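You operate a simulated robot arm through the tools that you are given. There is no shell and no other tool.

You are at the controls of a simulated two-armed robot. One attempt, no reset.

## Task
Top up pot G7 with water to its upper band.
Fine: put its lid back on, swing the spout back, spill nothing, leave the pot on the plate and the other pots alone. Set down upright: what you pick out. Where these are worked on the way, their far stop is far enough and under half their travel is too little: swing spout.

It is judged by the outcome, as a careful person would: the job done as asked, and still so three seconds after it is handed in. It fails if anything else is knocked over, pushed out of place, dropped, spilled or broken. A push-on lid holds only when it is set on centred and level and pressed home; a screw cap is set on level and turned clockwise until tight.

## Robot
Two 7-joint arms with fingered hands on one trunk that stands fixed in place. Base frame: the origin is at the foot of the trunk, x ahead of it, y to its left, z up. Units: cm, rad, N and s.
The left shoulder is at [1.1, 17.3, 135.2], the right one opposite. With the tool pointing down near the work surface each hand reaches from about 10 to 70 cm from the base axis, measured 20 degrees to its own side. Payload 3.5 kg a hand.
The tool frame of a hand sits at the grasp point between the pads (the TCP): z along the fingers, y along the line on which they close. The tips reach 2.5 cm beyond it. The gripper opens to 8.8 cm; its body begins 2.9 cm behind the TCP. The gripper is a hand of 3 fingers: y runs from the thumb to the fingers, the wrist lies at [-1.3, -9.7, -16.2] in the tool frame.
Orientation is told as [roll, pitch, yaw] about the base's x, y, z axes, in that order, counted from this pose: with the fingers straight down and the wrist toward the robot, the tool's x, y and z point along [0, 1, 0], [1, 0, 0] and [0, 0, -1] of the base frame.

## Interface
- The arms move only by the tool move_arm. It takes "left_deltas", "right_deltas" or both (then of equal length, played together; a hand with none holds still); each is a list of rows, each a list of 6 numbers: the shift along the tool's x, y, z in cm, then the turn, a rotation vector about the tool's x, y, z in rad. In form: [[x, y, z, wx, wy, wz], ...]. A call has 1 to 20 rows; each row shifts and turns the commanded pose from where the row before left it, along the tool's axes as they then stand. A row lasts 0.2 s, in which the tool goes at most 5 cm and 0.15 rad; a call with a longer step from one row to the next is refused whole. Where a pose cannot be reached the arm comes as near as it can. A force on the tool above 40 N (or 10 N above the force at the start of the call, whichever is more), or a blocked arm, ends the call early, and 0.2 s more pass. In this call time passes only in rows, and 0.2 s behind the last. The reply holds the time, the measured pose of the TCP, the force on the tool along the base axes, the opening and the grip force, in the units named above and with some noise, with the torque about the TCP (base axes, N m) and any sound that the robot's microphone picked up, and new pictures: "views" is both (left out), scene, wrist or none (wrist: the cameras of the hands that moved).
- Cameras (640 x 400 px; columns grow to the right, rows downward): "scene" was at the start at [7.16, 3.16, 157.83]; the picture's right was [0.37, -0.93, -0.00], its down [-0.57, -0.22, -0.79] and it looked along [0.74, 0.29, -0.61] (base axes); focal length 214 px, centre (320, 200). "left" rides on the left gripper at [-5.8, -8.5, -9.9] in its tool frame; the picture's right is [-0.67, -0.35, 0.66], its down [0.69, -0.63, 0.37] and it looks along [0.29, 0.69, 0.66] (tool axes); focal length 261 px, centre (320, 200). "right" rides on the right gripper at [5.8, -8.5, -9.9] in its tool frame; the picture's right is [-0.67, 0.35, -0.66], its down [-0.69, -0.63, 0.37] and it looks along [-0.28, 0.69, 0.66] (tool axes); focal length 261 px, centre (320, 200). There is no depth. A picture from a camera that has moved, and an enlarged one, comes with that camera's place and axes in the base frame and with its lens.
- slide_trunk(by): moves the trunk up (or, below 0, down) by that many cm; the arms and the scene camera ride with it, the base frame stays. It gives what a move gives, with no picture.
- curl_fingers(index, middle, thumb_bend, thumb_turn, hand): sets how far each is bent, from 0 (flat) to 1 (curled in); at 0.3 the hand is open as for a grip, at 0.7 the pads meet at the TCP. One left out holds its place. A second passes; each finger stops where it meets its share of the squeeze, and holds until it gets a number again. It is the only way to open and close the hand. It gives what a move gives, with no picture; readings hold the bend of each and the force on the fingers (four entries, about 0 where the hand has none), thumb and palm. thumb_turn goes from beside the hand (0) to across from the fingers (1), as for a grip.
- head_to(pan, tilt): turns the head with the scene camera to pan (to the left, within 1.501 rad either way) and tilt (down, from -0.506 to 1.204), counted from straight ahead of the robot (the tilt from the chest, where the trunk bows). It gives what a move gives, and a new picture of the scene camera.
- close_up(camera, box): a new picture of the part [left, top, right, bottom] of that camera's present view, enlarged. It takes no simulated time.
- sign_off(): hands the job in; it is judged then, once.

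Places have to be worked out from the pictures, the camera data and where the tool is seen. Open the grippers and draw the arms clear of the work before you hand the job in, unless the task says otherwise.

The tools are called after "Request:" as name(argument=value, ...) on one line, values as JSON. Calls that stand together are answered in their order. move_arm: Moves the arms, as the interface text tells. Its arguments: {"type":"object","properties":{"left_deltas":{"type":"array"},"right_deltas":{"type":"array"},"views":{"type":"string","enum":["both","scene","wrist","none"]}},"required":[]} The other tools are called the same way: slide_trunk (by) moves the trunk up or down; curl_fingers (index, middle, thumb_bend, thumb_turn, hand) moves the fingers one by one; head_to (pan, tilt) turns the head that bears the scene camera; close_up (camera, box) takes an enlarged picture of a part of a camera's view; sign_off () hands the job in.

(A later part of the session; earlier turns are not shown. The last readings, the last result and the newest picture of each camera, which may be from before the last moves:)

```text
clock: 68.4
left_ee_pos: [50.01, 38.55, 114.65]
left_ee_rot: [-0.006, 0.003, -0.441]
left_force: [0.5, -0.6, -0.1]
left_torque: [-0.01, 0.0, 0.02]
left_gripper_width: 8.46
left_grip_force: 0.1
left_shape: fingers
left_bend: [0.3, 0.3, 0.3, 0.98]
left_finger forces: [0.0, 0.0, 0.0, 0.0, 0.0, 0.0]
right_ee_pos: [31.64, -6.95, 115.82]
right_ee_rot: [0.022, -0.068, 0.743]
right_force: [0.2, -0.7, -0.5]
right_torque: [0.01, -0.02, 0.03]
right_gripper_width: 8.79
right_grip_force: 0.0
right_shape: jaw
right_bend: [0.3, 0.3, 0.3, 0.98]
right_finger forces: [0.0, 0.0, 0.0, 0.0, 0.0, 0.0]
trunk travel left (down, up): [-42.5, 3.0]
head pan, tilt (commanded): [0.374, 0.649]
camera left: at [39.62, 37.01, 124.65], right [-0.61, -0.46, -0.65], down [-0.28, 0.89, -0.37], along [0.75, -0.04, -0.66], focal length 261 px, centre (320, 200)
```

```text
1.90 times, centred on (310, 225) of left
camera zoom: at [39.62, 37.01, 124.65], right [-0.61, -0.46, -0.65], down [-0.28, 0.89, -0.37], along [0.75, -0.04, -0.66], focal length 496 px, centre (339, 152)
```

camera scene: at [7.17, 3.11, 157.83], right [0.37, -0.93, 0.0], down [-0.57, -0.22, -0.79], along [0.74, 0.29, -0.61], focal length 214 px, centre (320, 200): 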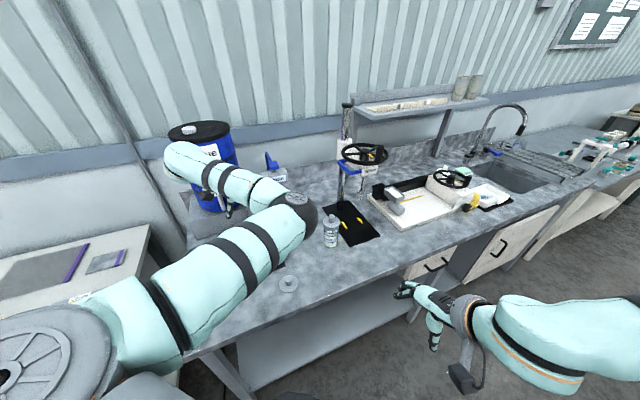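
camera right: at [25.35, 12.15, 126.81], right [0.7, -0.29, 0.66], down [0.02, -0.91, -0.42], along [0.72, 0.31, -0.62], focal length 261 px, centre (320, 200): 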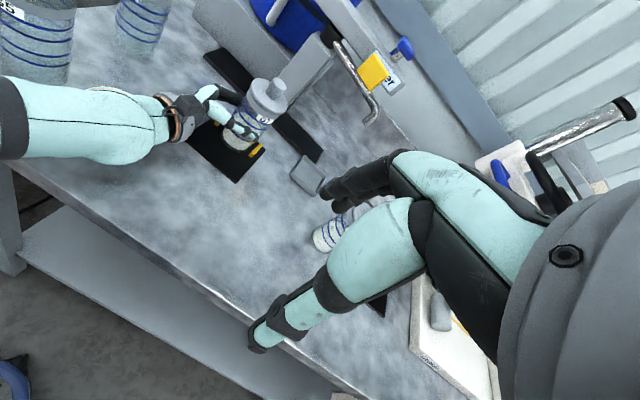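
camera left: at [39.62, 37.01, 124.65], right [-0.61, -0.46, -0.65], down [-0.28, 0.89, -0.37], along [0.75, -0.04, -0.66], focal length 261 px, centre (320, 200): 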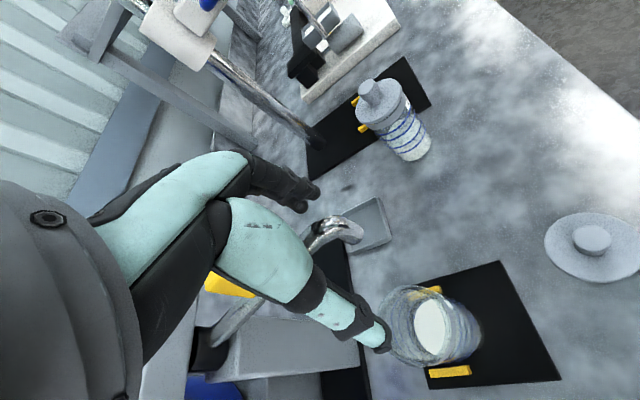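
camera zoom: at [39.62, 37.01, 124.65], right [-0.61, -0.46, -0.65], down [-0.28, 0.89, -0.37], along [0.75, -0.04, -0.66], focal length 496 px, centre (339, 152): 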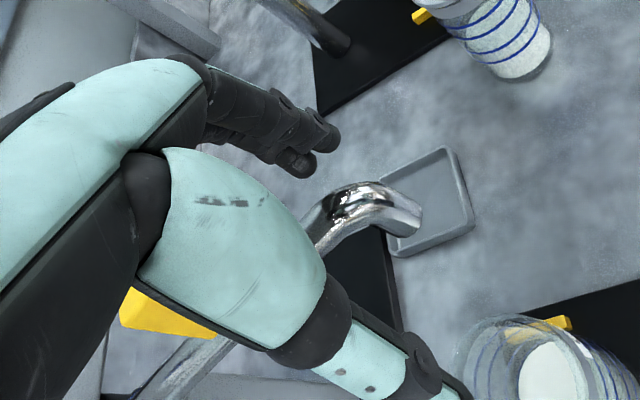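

The tube end lies 2.5 cm ahead of the TCP, well inside the hand. I lower 4 cm so the fingers hook behind it.

Request:
move_arm(left_deltas=[[0, 0, 1.4, 0, 0, 0], [0, 0, 1.4, 0, 0, 0], [0, 0, 1.2, 0, 0, 0]], views="none")

Request:
close_up(camera="left", box=[200, 120, 420, 330])

```text
clock: 69.2
left_ee_pos: [50.02, 38.46, 110.55]
left_ee_rot: [-0.005, 0.004, -0.446]
left_force: [0.8, -0.1, 0.3]
left_torque: [0.02, -0.04, 0.01]
left_gripper_width: 8.46
left_grip_force: 0.1
left_shape: fingers
left_bend: [0.3, 0.3, 0.3, 0.98]
left_finger forces: [0.1, 0.1, 0.1, 0.0, 0.0, 0.1]
right_ee_pos: [31.66, -7.03, 115.72]
right_ee_rot: [0.02, -0.07, 0.742]
right_force: [0.0, 0.2, 0.0]
right_torque: [0.02, 0.01, -0.01]
right_gripper_width: 8.81
right_grip_force: 0.1
right_shape: jaw
right_bend: [0.3, 0.3, 0.3, 0.98]
right_finger forces: [0.1, 0.0, 0.1, 0.0, 0.0, 0.0]
trunk travel left (down, up): [-42.5, 3.0]
head pan, tilt (commanded): [0.374, 0.649]
```

```text
1.90 times, centred on (310, 225) of left
camera zoom: at [39.74, 36.9, 120.6], right [-0.61, -0.46, -0.65], down [-0.27, 0.89, -0.37], along [0.75, -0.04, -0.66], focal length 496 px, centre (339, 152)
```

zoom: 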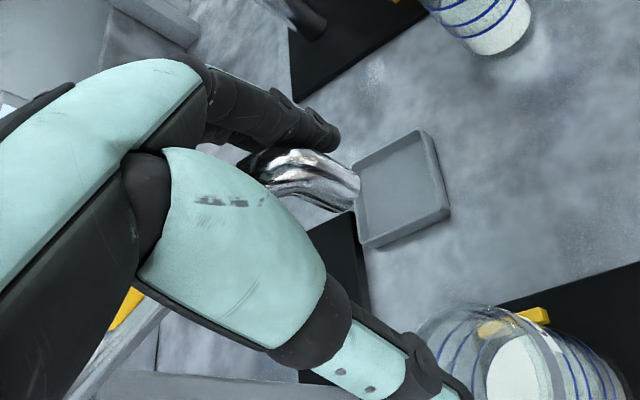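

Fingers hooked. I take up the slack and sweep on in short arc steps, now corrected to hold the radius.

Request:
move_arm(left_deltas=[[0, -0.8, 0, 0, 0, 0], [0.22, -1.31, 0, 0, 0, 0.08], [0.22, -1.31, 0, 0, 0, 0.08]], views="none")

Request:
close_up(camera="left", box=[200, 120, 420, 330])

Request:
move_arm(left_deltas=[[0.22, -1.31, 0, 0, 0, 0.08], [0.22, -1.31, 0, 0, 0, 0.08]], views="none")

Request:
close_up(camera="left", box=[200, 120, 420, 330])

```text
clock: 70.0
left_ee_pos: [47.16, 40.5, 110.38]
left_ee_rot: [-0.006, 0.0, -0.605]
left_force: [1.1, 0.0, 0.6]
left_torque: [0.0, -0.03, -0.03]
left_gripper_width: 8.53
left_grip_force: 0.2
left_shape: fingers
left_bend: [0.3, 0.3, 0.3, 0.98]
left_finger forces: [0.8, 0.0, 0.0, 0.0, 0.0, 0.0]
right_ee_pos: [31.68, -6.92, 115.77]
right_ee_rot: [0.021, -0.071, 0.741]
right_force: [-0.3, 0.1, -1.1]
right_torque: [0.04, 0.03, 0.01]
right_gripper_width: 8.75
right_grip_force: 0.2
right_shape: jaw
right_bend: [0.3, 0.3, 0.3, 0.98]
right_finger forces: [0.1, 0.1, 0.0, 0.0, 0.0, 0.0]
trunk travel left (down, up): [-42.5, 3.0]
head pan, tilt (commanded): [0.374, 0.649]
```

```text
1.90 times, centred on (310, 225) of left
camera zoom: at [36.69, 40.62, 120.44], right [-0.67, -0.35, -0.65], down [-0.13, 0.92, -0.37], along [0.73, -0.16, -0.66], focal length 496 px, centre (339, 152)
```

zoom: 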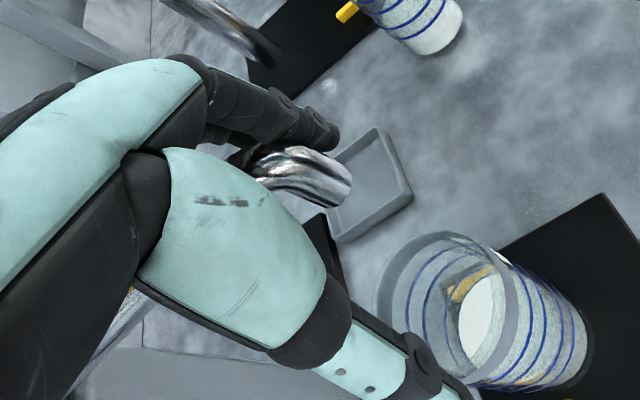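

```text
clock: 70.6
left_ee_pos: [45.27, 42.48, 110.3]
left_ee_rot: [-0.006, -0.001, -0.766]
left_force: [0.5, -0.4, 0.5]
left_torque: [-0.03, -0.01, 0.0]
left_gripper_width: 8.49
left_grip_force: 0.3
left_shape: fingers
left_bend: [0.3, 0.3, 0.3, 0.98]
left_finger forces: [0.8, 0.0, 0.1, 0.0, 0.1, 0.0]
right_ee_pos: [31.71, -6.84, 115.71]
right_ee_rot: [0.02, -0.07, 0.741]
right_force: [-0.1, 0.1, 0.6]
right_torque: [-0.01, 0.0, 0.02]
right_gripper_width: 8.78
right_grip_force: 0.1
right_shape: jaw
right_bend: [0.3, 0.3, 0.3, 0.98]
right_finger forces: [0.0, 0.0, 0.0, 0.0, 0.0, 0.1]
trunk travel left (down, up): [-42.5, 3.0]
head pan, tilt (commanded): [0.374, 0.649]
```

```text
1.90 times, centred on (310, 225) of left
camera zoom: at [34.92, 44.26, 120.39], right [-0.72, -0.24, -0.65], down [0.02, 0.93, -0.37], along [0.7, -0.28, -0.66], focal length 496 px, centre (339, 152)
```

zoom: 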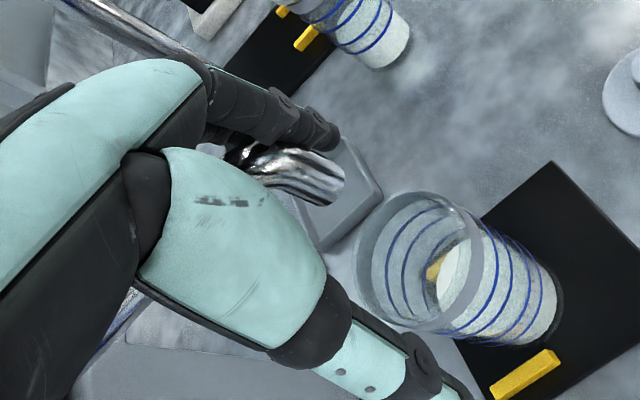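

The spout follows (0.8 N) and is now almost over the pot. I continue in smaller steps until the stop is felt.

Request:
move_arm(left_deltas=[[0.14, -0.82, 0, 0, 0, 0.05]], views="none")

Request:
move_arm(left_deltas=[[0.14, -0.82, 0, 0, 0, 0.05]], views="none")

Request:
close_up(camera="left", box=[200, 120, 420, 330])

```text
clock: 71.0
left_ee_pos: [44.81, 43.08, 110.34]
left_ee_rot: [-0.006, 0.0, -0.815]
left_force: [1.1, -1.2, 1.6]
left_torque: [0.0, -0.02, -0.04]
left_gripper_width: 8.56
left_grip_force: 0.9
left_shape: fingers
left_bend: [0.3, 0.29, 0.3, 0.98]
left_finger forces: [1.3, 1.0, 0.0, 0.1, 0.0, 0.1]
right_ee_pos: [31.81, -7.05, 115.78]
right_ee_rot: [0.022, -0.07, 0.741]
right_force: [0.4, 0.3, -0.1]
right_torque: [0.0, 0.01, -0.02]
right_gripper_width: 8.81
right_grip_force: 0.1
right_shape: jaw
right_bend: [0.3, 0.3, 0.3, 0.98]
right_finger forces: [0.0, 0.0, 0.1, 0.1, 0.1, 0.1]
trunk travel left (down, up): [-42.5, 3.0]
head pan, tilt (commanded): [0.374, 0.649]
```

```text
clock: 71.4
left_ee_pos: [44.36, 43.67, 110.46]
left_ee_rot: [-0.006, 0.002, -0.865]
left_force: [2.8, -5.5, -0.7]
left_torque: [-0.02, 0.04, -0.09]
left_gripper_width: 8.6
left_grip_force: 4.2
left_shape: fingers
left_bend: [0.29, 0.27, 0.3, 0.98]
left_finger forces: [2.5, 5.2, 0.0, 0.0, 0.1, 0.1]
right_ee_pos: [31.78, -7.1, 115.69]
right_ee_rot: [0.023, -0.069, 0.74]
right_force: [0.6, -0.9, 1.0]
right_torque: [-0.02, 0.0, -0.01]
right_gripper_width: 8.77
right_grip_force: 0.0
right_shape: jaw
right_bend: [0.3, 0.3, 0.3, 0.98]
right_finger forces: [0.1, 0.1, 0.0, 0.0, 0.0, 0.1]
trunk travel left (down, up): [-42.5, 3.0]
head pan, tilt (commanded): [0.374, 0.649]
```

```text
1.90 times, centred on (310, 225) of left
camera zoom: at [34.38, 46.38, 120.42], right [-0.74, -0.17, -0.65], down [0.11, 0.92, -0.37], along [0.66, -0.35, -0.66], focal length 496 px, centre (339, 152)
```

zoom: 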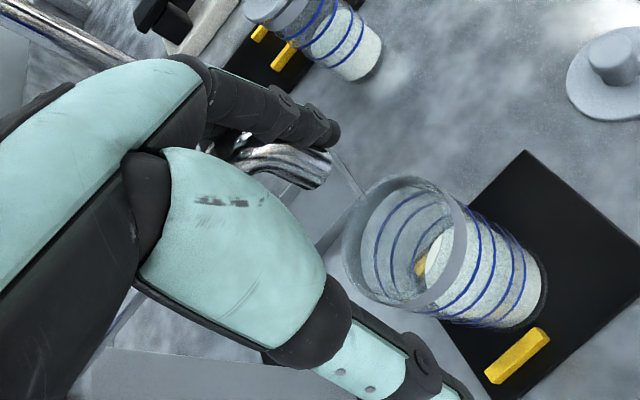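

The force rose to about 6 N with the spout over the pot, so the far stop is reached. I relax slightly and lift the hand off, then check where the tip sits over the pot.

Request:
move_arm(left_deltas=[[0, 0.7, 0, 0, 0, 0], [0, 0, -2.5, 0, 0, 0], [0, 0, -2.5, 0, 0, 0], [0, 0, -2.5, 0, 0, 0], [0, 0, -2.5, 0, 0, 0]], views="both")

Request:
close_up(camera="left", box=[240, 150, 460, 350])

```text
clock: 72.6
left_ee_pos: [44.6, 43.34, 120.55]
left_ee_rot: [-0.006, 0.003, -0.863]
left_force: [0.2, -1.2, -0.1]
left_torque: [0.0, -0.01, 0.01]
left_gripper_width: 8.47
left_grip_force: 0.1
left_shape: fingers
left_bend: [0.3, 0.3, 0.3, 0.98]
left_finger forces: [0.0, 0.0, 0.1, 0.1, 0.0, 0.1]
right_ee_pos: [31.66, -6.91, 115.74]
right_ee_rot: [0.02, -0.07, 0.741]
right_force: [0.6, -0.2, 0.3]
right_torque: [-0.04, 0.01, -0.01]
right_gripper_width: 8.76
right_grip_force: 0.1
right_shape: jaw
right_bend: [0.3, 0.3, 0.3, 0.98]
right_finger forces: [0.0, 0.0, 0.0, 0.0, 0.0, 0.0]
trunk travel left (down, up): [-42.5, 3.0]
head pan, tilt (commanded): [0.374, 0.649]
camera scene: at [7.18, 3.12, 157.83], right [0.37, -0.93, 0.0], down [-0.57, -0.22, -0.79], along [0.74, 0.29, -0.61], focal length 214 px, centre (320, 200)
camera left: at [34.5, 46.06, 130.54], right [-0.74, -0.17, -0.65], down [0.11, 0.92, -0.37], along [0.66, -0.34, -0.66], focal length 261 px, centre (320, 200)
```

scene: 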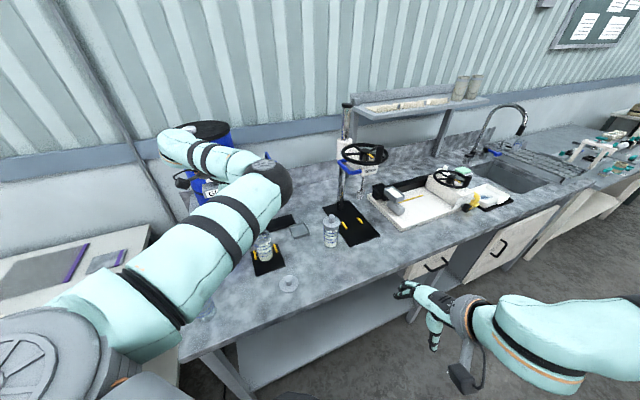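
left: 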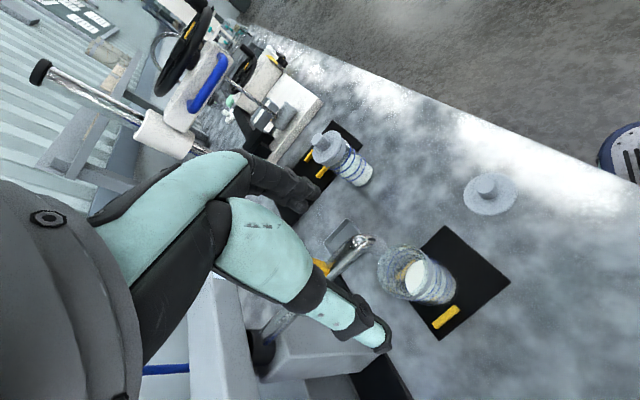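

```text
2.00 times, centred on (350, 250) of left
camera zoom: at [34.5, 46.06, 130.54], right [-0.74, -0.17, -0.65], down [0.11, 0.92, -0.37], along [0.66, -0.34, -0.66], focal length 521 px, centre (260, 100)
```

zoom: 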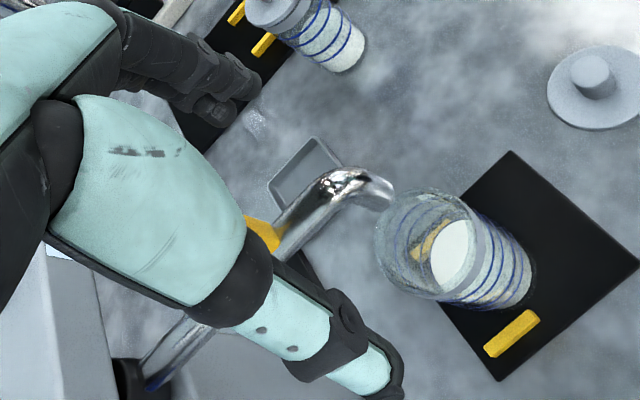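

From here the tip is at about (47.4, 41.0) and the pot mouth's centre at (48.2, 42.2), so the tip is inside the mouth. I double-check with the other cameras.

Request:
close_up(camera="scene", box=[225, 190, 305, 280])

Request:
close_up(camera="right", box=[100, 0, 360, 200])

```text
4.44 times, centred on (265, 235) of scene
camera zoom: at [7.18, 3.12, 157.83], right [0.37, -0.93, 0.0], down [-0.57, -0.22, -0.79], along [0.74, 0.29, -0.61], focal length 953 px, centre (564, 44)
```

zoom: 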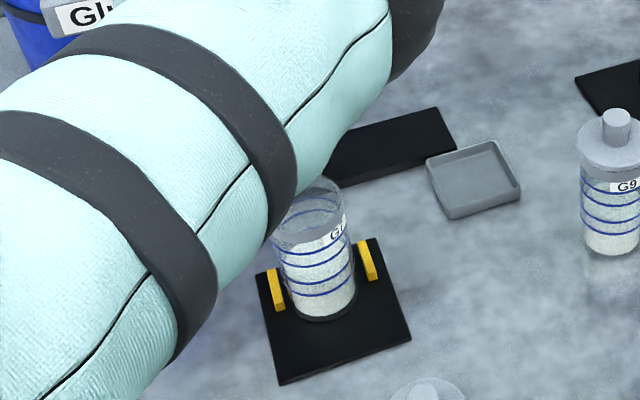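

```text
2.00 times, centred on (230, 100) of right
camera zoom: at [21.19, -9.03, 125.32], right [0.69, -0.3, 0.66], down [0.01, -0.91, -0.42], along [0.73, 0.3, -0.62], focal length 521 px, centre (500, 400)
```

zoom: 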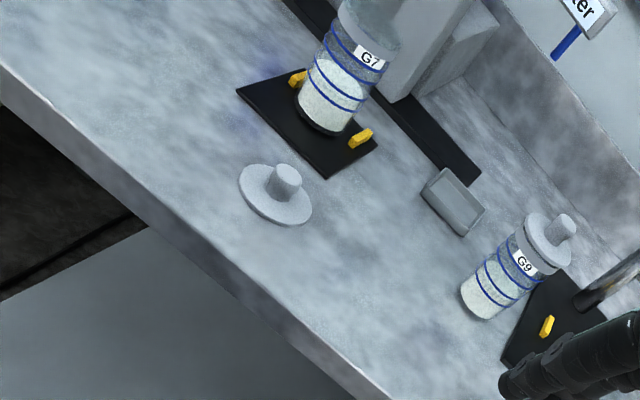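

The arm blocks the scene view; I move on. I raise the left hand, unwind its yaw, and bring it near the Water handle so that its camera can show how the handle works.

Request:
move_arm(left_deltas=[[0, 0, -2.5, 0, 0, -0.14], [0, 0, -2.5, 0, 0, -0.14], [0, 0, 0, 0, 0, -0.145], [0, 0, 0, 0, 0, -0.145], [0, 0, 0, 0, 0, -0.145], [0, 0, 0, 0, 0, -0.145], [-1.33, 3.85, 0, 0, 0, 0], [-1.33, 3.85, 0, 0, 0, 0], [-1.33, 3.85, 0, 0, 0, 0]], views="both")

```text
clock: 74.6
left_ee_pos: [56.43, 39.17, 125.27]
left_ee_rot: [-0.004, 0.006, -0.005]
left_force: [1.2, 0.0, 0.2]
left_torque: [0.04, -0.02, 0.01]
left_gripper_width: 8.49
left_grip_force: 0.1
left_shape: fingers
left_bend: [0.3, 0.3, 0.3, 0.98]
left_finger forces: [0.1, 0.0, 0.0, 0.0, 0.0, 0.0]
right_ee_pos: [31.6, -6.99, 115.83]
right_ee_rot: [0.022, -0.068, 0.74]
right_force: [-0.7, -0.4, 1.2]
right_torque: [-0.02, -0.04, 0.01]
right_gripper_width: 8.79
right_grip_force: 0.1
right_shape: jaw
right_bend: [0.3, 0.3, 0.3, 0.98]
right_finger forces: [0.0, 0.0, 0.0, 0.1, 0.1, 0.1]
trunk travel left (down, up): [-42.5, 3.0]
head pan, tilt (commanded): [0.374, 0.649]
camera scene: at [7.24, 3.14, 157.82], right [0.37, -0.93, 0.0], down [-0.57, -0.22, -0.79], along [0.74, 0.29, -0.61], focal length 214 px, centre (320, 200)
camera left: at [47.76, 33.44, 135.27], right [-0.35, -0.67, -0.65], down [-0.63, 0.69, -0.37], along [0.69, 0.28, -0.66], focal length 261 px, centre (320, 200)
```

scene: 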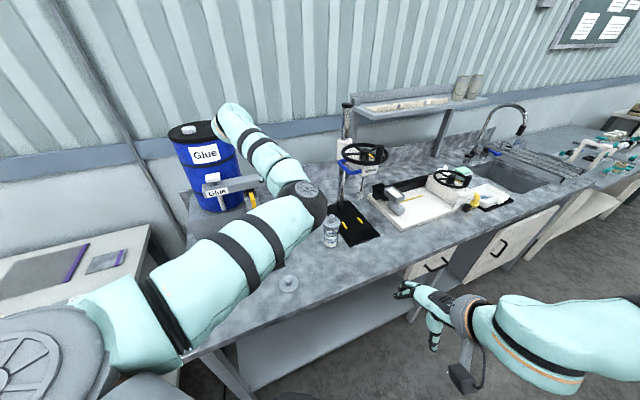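
left: 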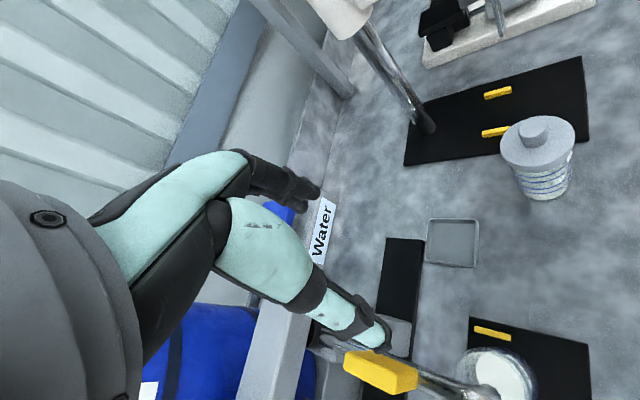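

The handle is hidden behind the fingers from here. I turn the right hand a little so its camera takes in the handle, the spout and the pot.

Request:
move_arm(right_deltas=[[0, 0, 0, 0, 0, -0.15], [0, 0, 0, 0, 0, -0.15]], views="wrist")

Request:
close_up(camera="right", box=[140, 0, 400, 180])

```text
clock: 75.2
left_ee_pos: [56.41, 39.17, 125.24]
left_ee_rot: [-0.003, 0.004, -0.004]
left_force: [0.6, -0.9, -0.4]
left_torque: [0.0, -0.01, -0.04]
left_gripper_width: 8.47
left_grip_force: 0.1
left_shape: fingers
left_bend: [0.3, 0.3, 0.3, 0.98]
left_finger forces: [0.0, 0.0, 0.0, 0.0, 0.0, 0.0]
right_ee_pos: [31.71, -6.82, 115.79]
right_ee_rot: [-0.001, -0.073, 1.043]
right_force: [0.5, 0.6, 0.2]
right_torque: [0.0, 0.0, 0.01]
right_gripper_width: 8.77
right_grip_force: 0.1
right_shape: jaw
right_bend: [0.3, 0.3, 0.3, 0.98]
right_finger forces: [0.0, 0.1, 0.0, 0.0, 0.0, 0.0]
trunk travel left (down, up): [-42.5, 3.0]
head pan, tilt (commanded): [0.374, 0.649]
camera right: at [22.09, -12.03, 125.18], right [0.73, -0.08, 0.68], down [0.29, -0.86, -0.41], along [0.62, 0.5, -0.61], focal length 261 px, centre (320, 200)
```

right: 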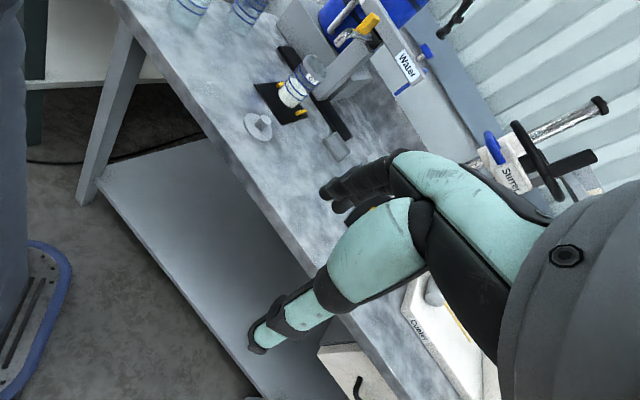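

```text
2.22 times, centred on (270, 90) of right
camera zoom: at [22.09, -12.03, 125.18], right [0.73, -0.08, 0.68], down [0.29, -0.86, -0.41], along [0.62, 0.5, -0.61], focal length 579 px, centre (431, 444)
```

zoom: 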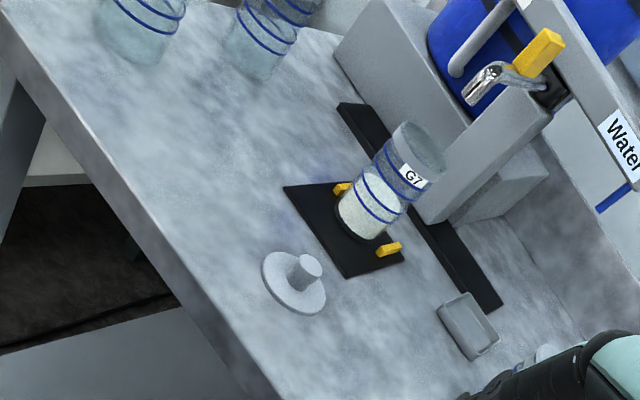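

Now the right camera has an open view of everything. I zoom on the spout tip over the pot and on the handle.

Request:
close_up(camera="right", box=[270, 0, 400, 120])

Request:
close_up(camera="right", box=[385, 20, 465, 100])

Request:
close_up(camera="right", box=[270, 45, 340, 130])

```text
3.33 times, centred on (335, 60) of right
camera zoom: at [22.09, -12.03, 125.18], right [0.73, -0.08, 0.68], down [0.29, -0.86, -0.41], along [0.62, 0.5, -0.61], focal length 869 px, centre (270, 667)
```

zoom: 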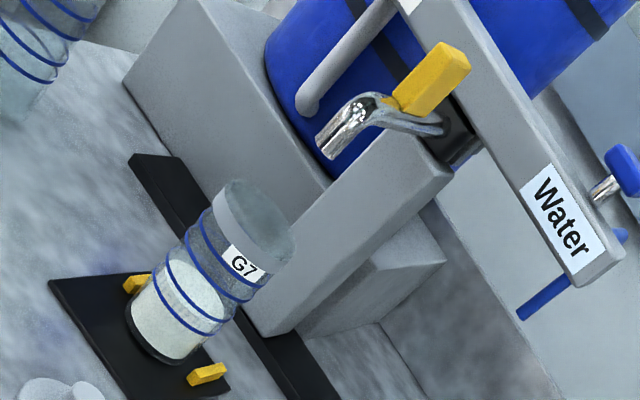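

```text
5.00 times, centred on (425, 60) of right
camera zoom: at [22.09, -12.03, 125.18], right [0.73, -0.08, 0.68], down [0.29, -0.86, -0.41], along [0.62, 0.5, -0.61], focal length 1303 px, centre (-205, 900)
```

zoom: 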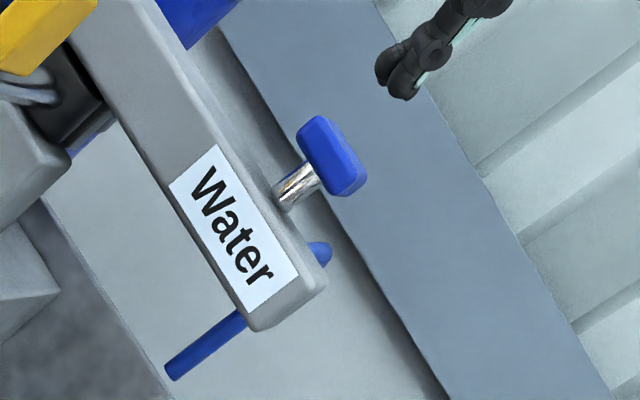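

```text
4.71 times, centred on (305, 88) of right
camera zoom: at [22.09, -12.03, 125.18], right [0.73, -0.08, 0.68], down [0.29, -0.86, -0.41], along [0.62, 0.5, -0.61], focal length 1227 px, centre (391, 729)
```

zoom: 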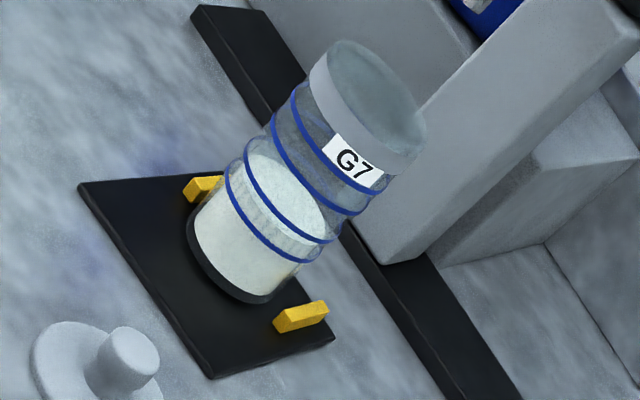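

The tip is inside the pot's mouth in this view too (about 1 cm from its centre). The Water handle is a bar on a stem at about (68.4, 46.1), top near z = 120. I make a fist with the left hand, raise it and tilt it forward so it can press there.

Request:
curl_fingers(hand="left", index=0.72, middle=0.72, thumb_bend=0.68)

Request:
move_arm(left_deltas=[[0, 0, -2.75, 0, 0, 0], [0, 0, -2.75, 0, 0, 0], [0, 0, 0, 0, 0, -0.133], [0, 0, 0, 0, 0, -0.133], [0, 0, 0, 0, 0, -0.133], [0, 0, 0, -0.125, 0, 0], [0, 0, 0, -0.125, 0, 0], [0, 0, 0, -0.125, 0, 0], [0, 0, 0, -0.125, 0, 0], [0.57, 3.21, 1.87, 0, 0, 0], [0.57, 3.21, 1.87, 0, 0, 0]], views="both")

Request:
close_up(camera="right", box=[270, 0, 470, 130])

```text
clock: 76.2
left_ee_pos: [56.34, 39.19, 125.25]
left_ee_rot: [-0.003, 0.005, -0.002]
left_force: [-0.4, 0.1, -0.2]
left_torque: [0.02, 0.02, -0.01]
left_gripper_width: 0.01
left_grip_force: 0.0
left_shape: fingers
left_bend: [0.72, 0.72, 0.68, 0.98]
left_finger forces: [0.0, 0.0, 0.0, 0.0, 0.0, 0.0]
right_ee_pos: [31.65, -6.98, 115.84]
right_ee_rot: [-0.001, -0.075, 1.041]
right_force: [0.7, -0.6, 0.0]
right_torque: [-0.02, -0.01, 0.02]
right_gripper_width: 8.78
right_grip_force: 0.0
right_shape: jaw
right_bend: [0.3, 0.3, 0.3, 0.98]
right_finger forces: [0.0, 0.1, 0.1, 0.0, 0.0, 0.0]
trunk travel left (down, up): [-42.5, 3.0]
head pan, tilt (commanded): [0.374, 0.649]
```

```text
clock: 78.6
left_ee_pos: [63.05, 43.53, 130.44]
left_ee_rot: [-0.002, -0.49, 0.396]
left_force: [0.2, 0.1, 1.4]
left_torque: [0.0, -0.04, -0.03]
left_gripper_width: 0.0
left_grip_force: 0.1
left_shape: fingers
left_bend: [0.72, 0.72, 0.68, 0.98]
left_finger forces: [0.1, 0.0, 0.0, 0.0, 0.0, 0.0]
right_ee_pos: [31.77, -6.9, 115.67]
right_ee_rot: [-0.001, -0.072, 1.043]
right_force: [-1.0, 0.6, 0.1]
right_torque: [0.01, -0.03, 0.01]
right_gripper_width: 8.82
right_grip_force: 0.0
right_shape: jaw
right_bend: [0.3, 0.3, 0.3, 0.98]
right_finger forces: [0.1, 0.0, 0.0, 0.0, 0.0, 0.0]
trunk travel left (down, up): [-42.5, 3.0]
head pan, tilt (commanded): [0.374, 0.649]
camera scene: at [7.34, 3.37, 157.81], right [0.37, -0.93, 0.0], down [-0.57, -0.22, -0.79], along [0.74, 0.29, -0.61], focal length 214 px, centre (320, 200)
camera left: at [53.88, 33.46, 135.22], right [0.26, -0.62, -0.74], down [-0.62, 0.48, -0.62], along [0.74, 0.62, -0.25], focal length 261 px, centre (320, 200)
```

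scene: 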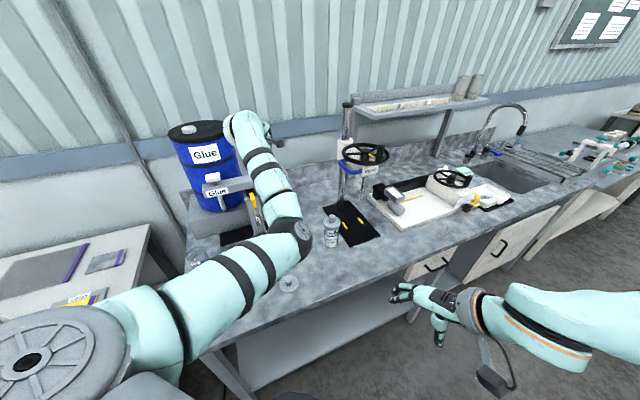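
left: 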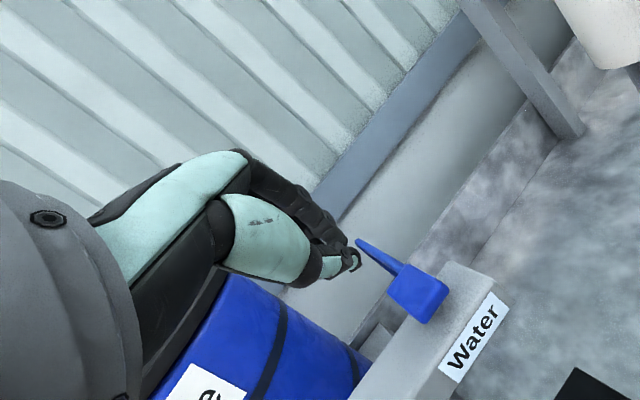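

```text
3.08 times, centred on (370, 65) of right
camera zoom: at [22.19, -11.79, 125.18], right [0.73, -0.08, 0.68], down [0.29, -0.87, -0.41], along [0.62, 0.49, -0.61], focal length 802 px, centre (166, 615)
```

zoom: 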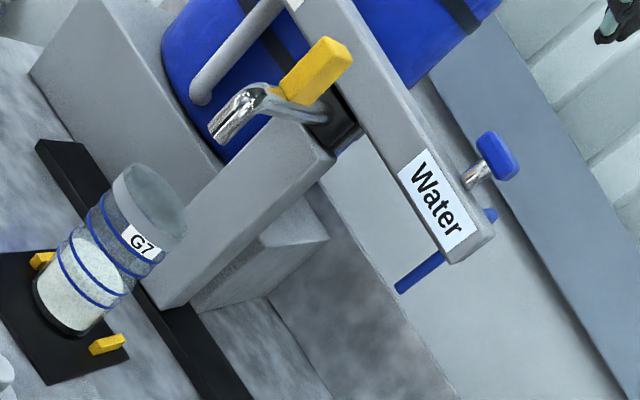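

The left camera now shows the handle clearly. I enlarge it to judge whether it turns or presses.

Request:
close_up(camera="left", box=[330, 220, 520, 390])

```text
2.35 times, centred on (425, 305) of left
camera zoom: at [53.88, 33.46, 135.22], right [0.26, -0.62, -0.74], down [-0.62, 0.48, -0.62], along [0.74, 0.62, -0.25], focal length 613 px, centre (73, -47)
```

zoom: 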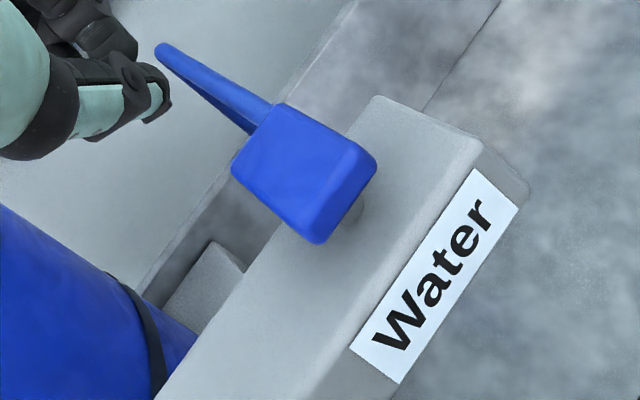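

By the right and left cameras the handle's top centre is near (67.5, 45.6, 119.6). I bring the fist to about 3 cm above it.

Request:
move_arm(left_deltas=[[0.1, 0.32, 3.35, 0, 0, 0], [0.1, 0.32, 3.35, 0, 0, 0]], views="wrist")

Request:
close_up(camera="right", box=[380, 10, 470, 90])

Request:
close_up(camera="left", box=[260, 180, 460, 340])

```text
clock: 79.2
left_ee_pos: [66.22, 45.18, 124.79]
left_ee_rot: [0.0, -0.492, 0.395]
left_force: [0.4, -0.2, -0.2]
left_torque: [0.01, 0.01, -0.02]
left_gripper_width: 0.01
left_grip_force: 0.0
left_shape: fingers
left_bend: [0.72, 0.72, 0.68, 0.98]
left_finger forces: [0.1, 0.0, 0.1, 0.0, 0.1, 0.1]
right_ee_pos: [31.79, -6.73, 115.74]
right_ee_rot: [0.0, -0.073, 1.043]
right_force: [0.6, -0.1, -0.5]
right_torque: [-0.01, 0.02, 0.0]
right_gripper_width: 8.79
right_grip_force: 0.1
right_shape: jaw
right_bend: [0.3, 0.3, 0.3, 0.98]
right_finger forces: [0.0, 0.0, 0.1, 0.1, 0.1, 0.0]
trunk travel left (down, up): [-42.5, 3.0]
head pan, tilt (commanded): [0.374, 0.649]
camera left: at [57.02, 35.29, 129.62], right [0.26, -0.62, -0.74], down [-0.62, 0.48, -0.62], along [0.74, 0.62, -0.25], focal length 261 px, centre (320, 200)
```

left: 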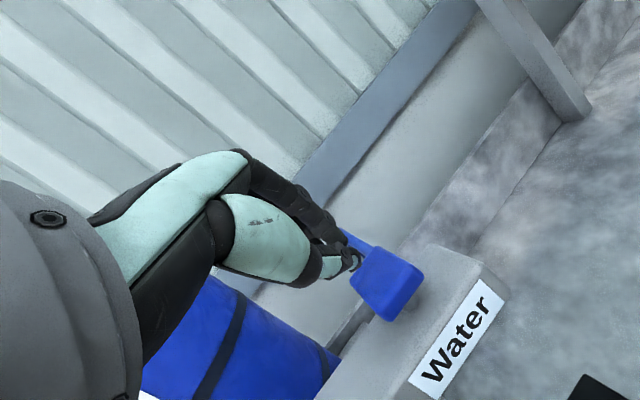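

```text
5.00 times, centred on (425, 50) of right
camera zoom: at [22.18, -11.78, 125.18], right [0.73, -0.08, 0.68], down [0.29, -0.87, -0.41], along [0.62, 0.49, -0.61], focal length 1303 px, centre (-205, 950)
```

zoom: 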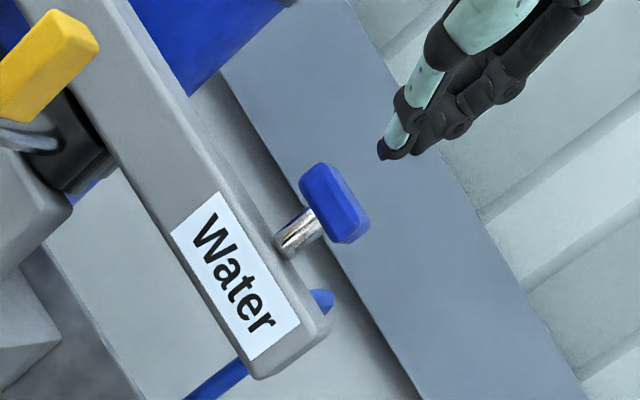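

```text
2.50 times, centred on (360, 260) of left
camera zoom: at [57.02, 35.29, 129.62], right [0.26, -0.62, -0.74], down [-0.62, 0.48, -0.62], along [0.74, 0.62, -0.25], focal length 652 px, centre (220, 50)
```

zoom: 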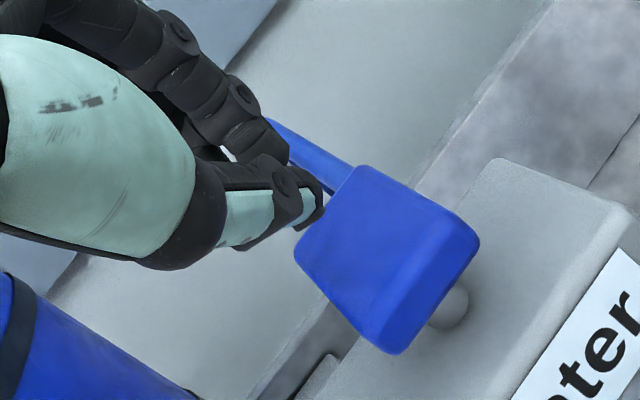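

The fist hangs right above the handle in both views. I go straight down in small steps, watching force, handle and pot.

Request:
move_arm(left_deltas=[[0, -0.472, 0.882, 0, 0, 0], [0, -0.472, 0.882, 0, 0, 0], [0, -0.236, 0.441, 0, 0, 0]], views="none")

Request:
close_up(camera="right", box=[380, 10, 470, 90])

Request:
close_up(camera="left", box=[260, 180, 460, 340])

```text
clock: 80.0
left_ee_pos: [65.95, 44.89, 122.47]
left_ee_rot: [0.0, -0.495, 0.398]
left_force: [0.8, -0.2, 2.0]
left_torque: [-0.02, -0.06, 0.01]
left_gripper_width: 0.01
left_grip_force: 1.7
left_shape: fingers
left_bend: [0.72, 0.72, 0.69, 0.98]
left_finger forces: [0.0, 0.1, 0.1, 0.0, 2.8, 0.1]
right_ee_pos: [31.55, -7.08, 115.78]
right_ee_rot: [0.002, -0.075, 1.042]
right_force: [-0.2, 0.7, 0.4]
right_torque: [0.0, 0.03, 0.0]
right_gripper_width: 8.81
right_grip_force: 0.2
right_shape: jaw
right_bend: [0.3, 0.3, 0.3, 0.98]
right_finger forces: [0.1, 0.0, 0.0, 0.0, 0.0, 0.0]
trunk travel left (down, up): [-42.5, 3.0]
head pan, tilt (commanded): [0.374, 0.649]
```

```text
5.00 times, centred on (425, 50) of right
camera zoom: at [21.99, -12.01, 125.2], right [0.73, -0.08, 0.68], down [0.29, -0.86, -0.41], along [0.62, 0.5, -0.61], focal length 1303 px, centre (-205, 950)
```

zoom: 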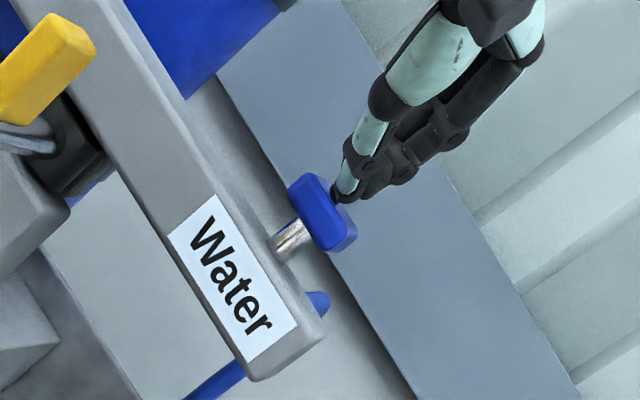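

```text
2.50 times, centred on (360, 260) of left
camera zoom: at [56.78, 34.84, 127.33], right [0.26, -0.62, -0.74], down [-0.61, 0.49, -0.62], along [0.74, 0.62, -0.25], focal length 652 px, centre (220, 50)
```

zoom: 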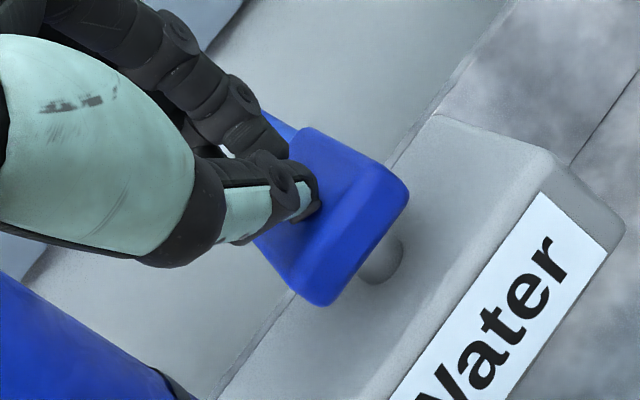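

The handle sinks under light pressure (2 N), so it is a press-down valve. I check the spout for water.

Request:
close_up(camera="right", box=[265, 10, 365, 120])

```text
3.64 times, centred on (315, 65) of right
camera zoom: at [21.99, -12.01, 125.2], right [0.73, -0.08, 0.68], down [0.29, -0.86, -0.41], along [0.62, 0.5, -0.61], focal length 948 px, centre (338, 691)
```

zoom: 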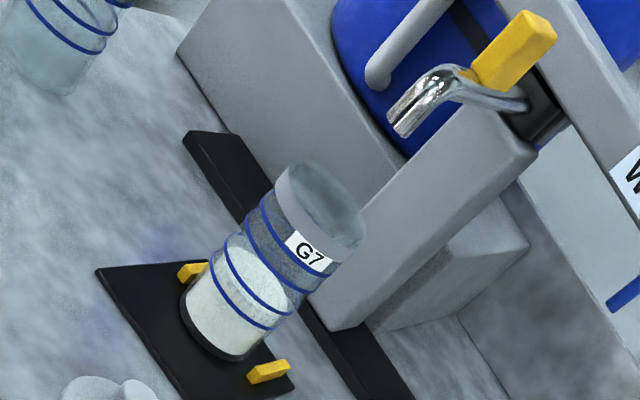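

No flow yet. I press 0.3 cm deeper and look at once.

Request:
move_arm(left_deltas=[[0, -0.142, 0.265, 0, 0, 0]], views="none")

Request:
close_up(camera="right", box=[265, 10, 365, 120])

Request:
close_up(camera="right", box=[380, 10, 470, 90])

```text
clock: 80.4
left_ee_pos: [66.05, 44.97, 122.27]
left_ee_rot: [-0.001, -0.496, 0.395]
left_force: [-0.1, 0.7, 3.3]
left_torque: [-0.01, 0.0, -0.01]
left_gripper_width: 0.0
left_grip_force: 2.3
left_shape: fingers
left_bend: [0.72, 0.72, 0.69, 0.98]
left_finger forces: [0.0, 0.0, 0.0, 0.0, 4.0, 0.0]
right_ee_pos: [31.54, -7.03, 115.84]
right_ee_rot: [0.001, -0.073, 1.043]
right_force: [-0.4, -0.2, 0.4]
right_torque: [0.0, -0.02, 0.0]
right_gripper_width: 8.79
right_grip_force: 0.2
right_shape: jaw
right_bend: [0.3, 0.3, 0.3, 0.98]
right_finger forces: [0.0, 0.0, 0.0, 0.0, 0.1, 0.0]
trunk travel left (down, up): [-42.5, 3.0]
head pan, tilt (commanded): [0.374, 0.649]
heard: click
```

```text
3.64 times, centred on (315, 65) of right
camera zoom: at [21.98, -11.98, 125.21], right [0.73, -0.08, 0.68], down [0.29, -0.86, -0.41], along [0.62, 0.5, -0.61], focal length 948 px, centre (338, 691)
```

zoom: 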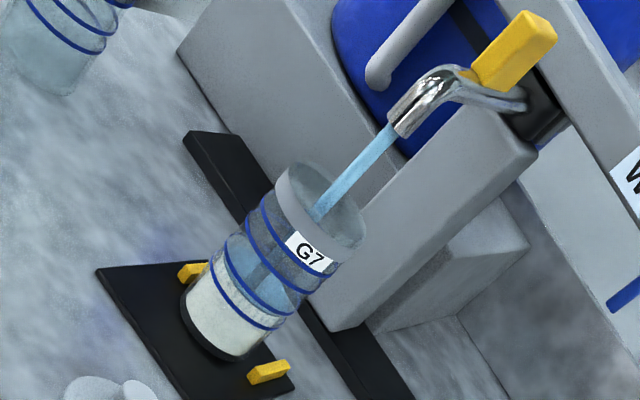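

```text
5.00 times, centred on (425, 50) of right
camera zoom: at [21.98, -11.98, 125.21], right [0.73, -0.08, 0.68], down [0.29, -0.86, -0.41], along [0.62, 0.5, -0.61], focal length 1303 px, centre (-205, 950)
```

zoom: 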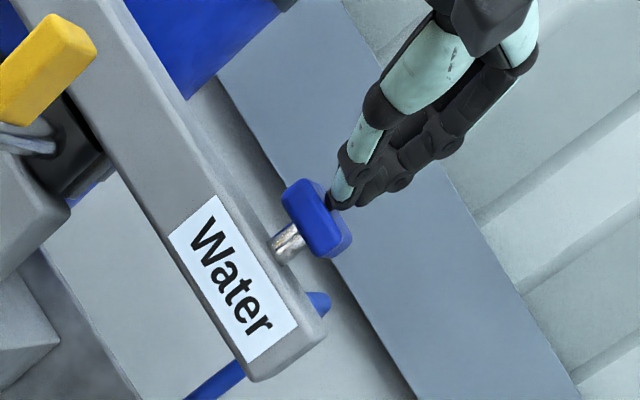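

A click, and water runs cleanly into the pot. Holding as it is for one short step, I check how fast the level rises.

Request:
move_arm(left_deltas=[[0, 0, 0, 0, 0, 0]], views="none")

Request:
close_up(camera="right", box=[280, 45, 330, 115])

```text
clock: 80.8
left_ee_pos: [66.22, 44.81, 122.23]
left_ee_rot: [-0.001, -0.495, 0.395]
left_force: [-0.4, 0.9, 3.3]
left_torque: [0.0, -0.01, 0.02]
left_gripper_width: 0.02
left_grip_force: 2.0
left_shape: fingers
left_bend: [0.72, 0.72, 0.69, 0.98]
left_finger forces: [0.0, 0.0, 0.0, 0.0, 4.2, 0.0]
right_ee_pos: [31.59, -6.92, 115.79]
right_ee_rot: [0.0, -0.071, 1.043]
right_force: [-0.1, 0.4, -0.8]
right_torque: [0.0, 0.0, -0.01]
right_gripper_width: 8.78
right_grip_force: 0.1
right_shape: jaw
right_bend: [0.3, 0.3, 0.3, 0.98]
right_finger forces: [0.0, 0.0, 0.0, 0.0, 0.0, 0.1]
trunk travel left (down, up): [-42.5, 3.0]
head pan, tilt (commanded): [0.374, 0.649]
```

```text
5.71 times, centred on (305, 80) of right
camera zoom: at [21.99, -12.0, 125.2], right [0.73, -0.08, 0.68], down [0.29, -0.86, -0.41], along [0.62, 0.5, -0.61], focal length 1489 px, centre (406, 886)
```

zoom: 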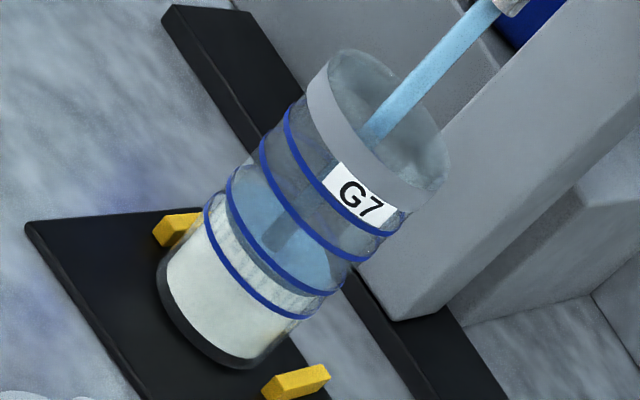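

The level is now at the upper edge of the lower band and rising slowly. I hold on for another 0.6 s and look.

Request:
move_arm(left_deltas=[[0, 0, 0, 0, 0, 0], [0, 0, 0, 0, 0, 0]], views="none")

Request:
close_up(camera="right", box=[280, 45, 330, 115])

```text
clock: 81.4
left_ee_pos: [66.15, 44.73, 122.34]
left_ee_rot: [-0.001, -0.495, 0.396]
left_force: [-0.5, 1.2, 3.3]
left_torque: [-0.05, -0.02, -0.02]
left_gripper_width: 0.0
left_grip_force: 1.8
left_shape: fingers
left_bend: [0.72, 0.72, 0.69, 0.98]
left_finger forces: [0.0, 0.0, 0.0, 0.0, 4.1, 0.0]
right_ee_pos: [31.57, -6.98, 115.71]
right_ee_rot: [0.0, -0.075, 1.042]
right_force: [0.1, 0.4, 0.2]
right_torque: [-0.02, 0.02, 0.0]
right_gripper_width: 8.76
right_grip_force: 0.1
right_shape: jaw
right_bend: [0.3, 0.3, 0.3, 0.98]
right_finger forces: [0.1, 0.0, 0.0, 0.0, 0.0, 0.0]
trunk travel left (down, up): [-42.5, 3.0]
head pan, tilt (commanded): [0.374, 0.649]
```

```text
5.71 times, centred on (305, 80) of right
camera zoom: at [21.99, -12.0, 125.2], right [0.73, -0.08, 0.68], down [0.29, -0.86, -0.41], along [0.62, 0.5, -0.61], focal length 1489 px, centre (406, 886)
```

zoom: 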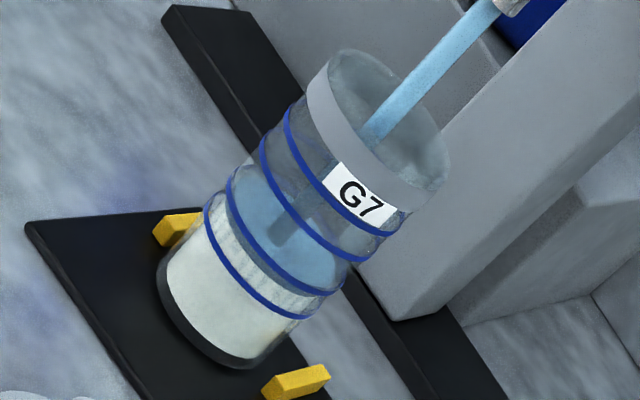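

The surface is climbing between the bands. I zoom in more closely to read the level against the lines.

Request:
close_up(camera="right", box=[290, 58, 324, 98])

```text
10.00 times, centred on (307, 78) of right
camera zoom: at [21.99, -12.0, 125.2], right [0.73, -0.08, 0.68], down [0.29, -0.86, -0.41], along [0.62, 0.5, -0.61], focal length 2606 px, centre (450, 1420)
```

zoom: 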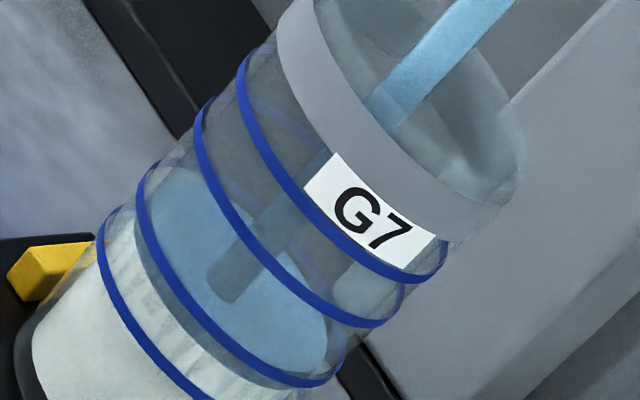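

By projection the lines lie at about z = 95.8 (top of lower band), 98.0 and 99.9 (upper band); the surface is near 96.4, rising roughly 1 cm/s. I hold for 1.0 s more, then re-check.

Request:
move_arm(left_deltas=[[0, 0, 0, 0, 0, 0], [0, 0, 0, 0, 0, 0], [0, 0, 0, 0, 0, 0], [0, 0, 0, 0, 0, 0]], views="none")

Request:
close_up(camera="right", box=[290, 58, 324, 98])

```text
clock: 82.4
left_ee_pos: [66.11, 44.82, 122.21]
left_ee_rot: [-0.002, -0.495, 0.397]
left_force: [-1.1, 0.6, 3.7]
left_torque: [0.0, -0.02, 0.0]
left_gripper_width: 0.02
left_grip_force: 1.4
left_shape: fingers
left_bend: [0.72, 0.72, 0.69, 0.98]
left_finger forces: [0.0, 0.1, 0.0, 0.0, 4.0, 0.0]
right_ee_pos: [31.58, -6.96, 115.81]
right_ee_rot: [0.002, -0.072, 1.042]
right_force: [0.3, -0.4, 0.3]
right_torque: [0.01, -0.01, 0.0]
right_gripper_width: 8.81
right_grip_force: 0.0
right_shape: jaw
right_bend: [0.3, 0.3, 0.3, 0.98]
right_finger forces: [0.0, 0.0, 0.0, 0.0, 0.0, 0.0]
trunk travel left (down, up): [-42.5, 3.0]
head pan, tilt (commanded): [0.374, 0.649]
```

```text
10.00 times, centred on (307, 78) of right
camera zoom: at [21.99, -12.0, 125.2], right [0.73, -0.08, 0.68], down [0.29, -0.86, -0.41], along [0.62, 0.5, -0.61], focal length 2606 px, centre (450, 1420)
```

zoom: 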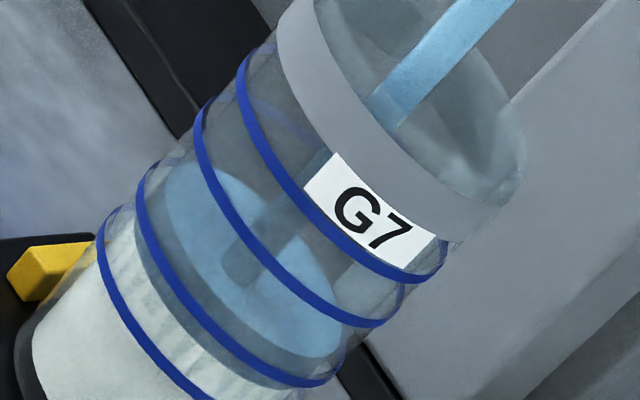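

The surface ellipse is now clear, centred at z ≈ 96.7, rising about 0.4 cm/s. The upper band is still over a centimetre away, so I hold 2.2 s and check again.

Request:
move_arm(left_deltas=[[0, 0, 0, 0, 0, 0], [0, 0, 0, 0, 0, 0], [0, 0, 0, 0, 0, 0], [0, 0, 0, 0, 0, 0], [0, 0, 0, 0, 0, 0], [0, 0, 0, 0, 0, 0], [0, 0, 0, 0, 0, 0], [0, 0, 0, 0, 0, 0], [0, 0, 0, 0, 0, 0], [0, 0, 0, 0, 0, 0]], views="none")

Request:
close_up(camera="right", box=[290, 58, 324, 98])

```text
clock: 84.6
left_ee_pos: [66.11, 44.83, 122.12]
left_ee_rot: [-0.002, -0.494, 0.397]
left_force: [0.4, 1.7, 3.4]
left_torque: [-0.01, -0.03, -0.01]
left_gripper_width: 0.03
left_grip_force: 2.1
left_shape: fingers
left_bend: [0.72, 0.72, 0.69, 0.98]
left_finger forces: [0.1, 0.1, 0.0, 0.1, 4.0, 0.1]
right_ee_pos: [31.41, -6.91, 115.78]
right_ee_rot: [0.0, -0.075, 1.042]
right_force: [0.5, 0.4, 0.1]
right_torque: [0.0, 0.05, 0.0]
right_gripper_width: 8.8
right_grip_force: 0.0
right_shape: jaw
right_bend: [0.3, 0.3, 0.3, 0.98]
right_finger forces: [0.0, 0.0, 0.0, 0.0, 0.0, 0.1]
trunk travel left (down, up): [-42.5, 3.0]
head pan, tilt (commanded): [0.374, 0.649]
```

```text
10.00 times, centred on (307, 78) of right
camera zoom: at [21.99, -12.0, 125.2], right [0.73, -0.08, 0.68], down [0.29, -0.86, -0.41], along [0.62, 0.5, -0.61], focal length 2606 px, centre (450, 1420)
```

zoom: 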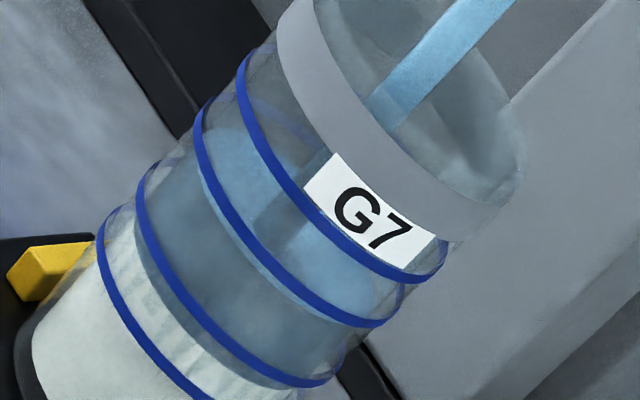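

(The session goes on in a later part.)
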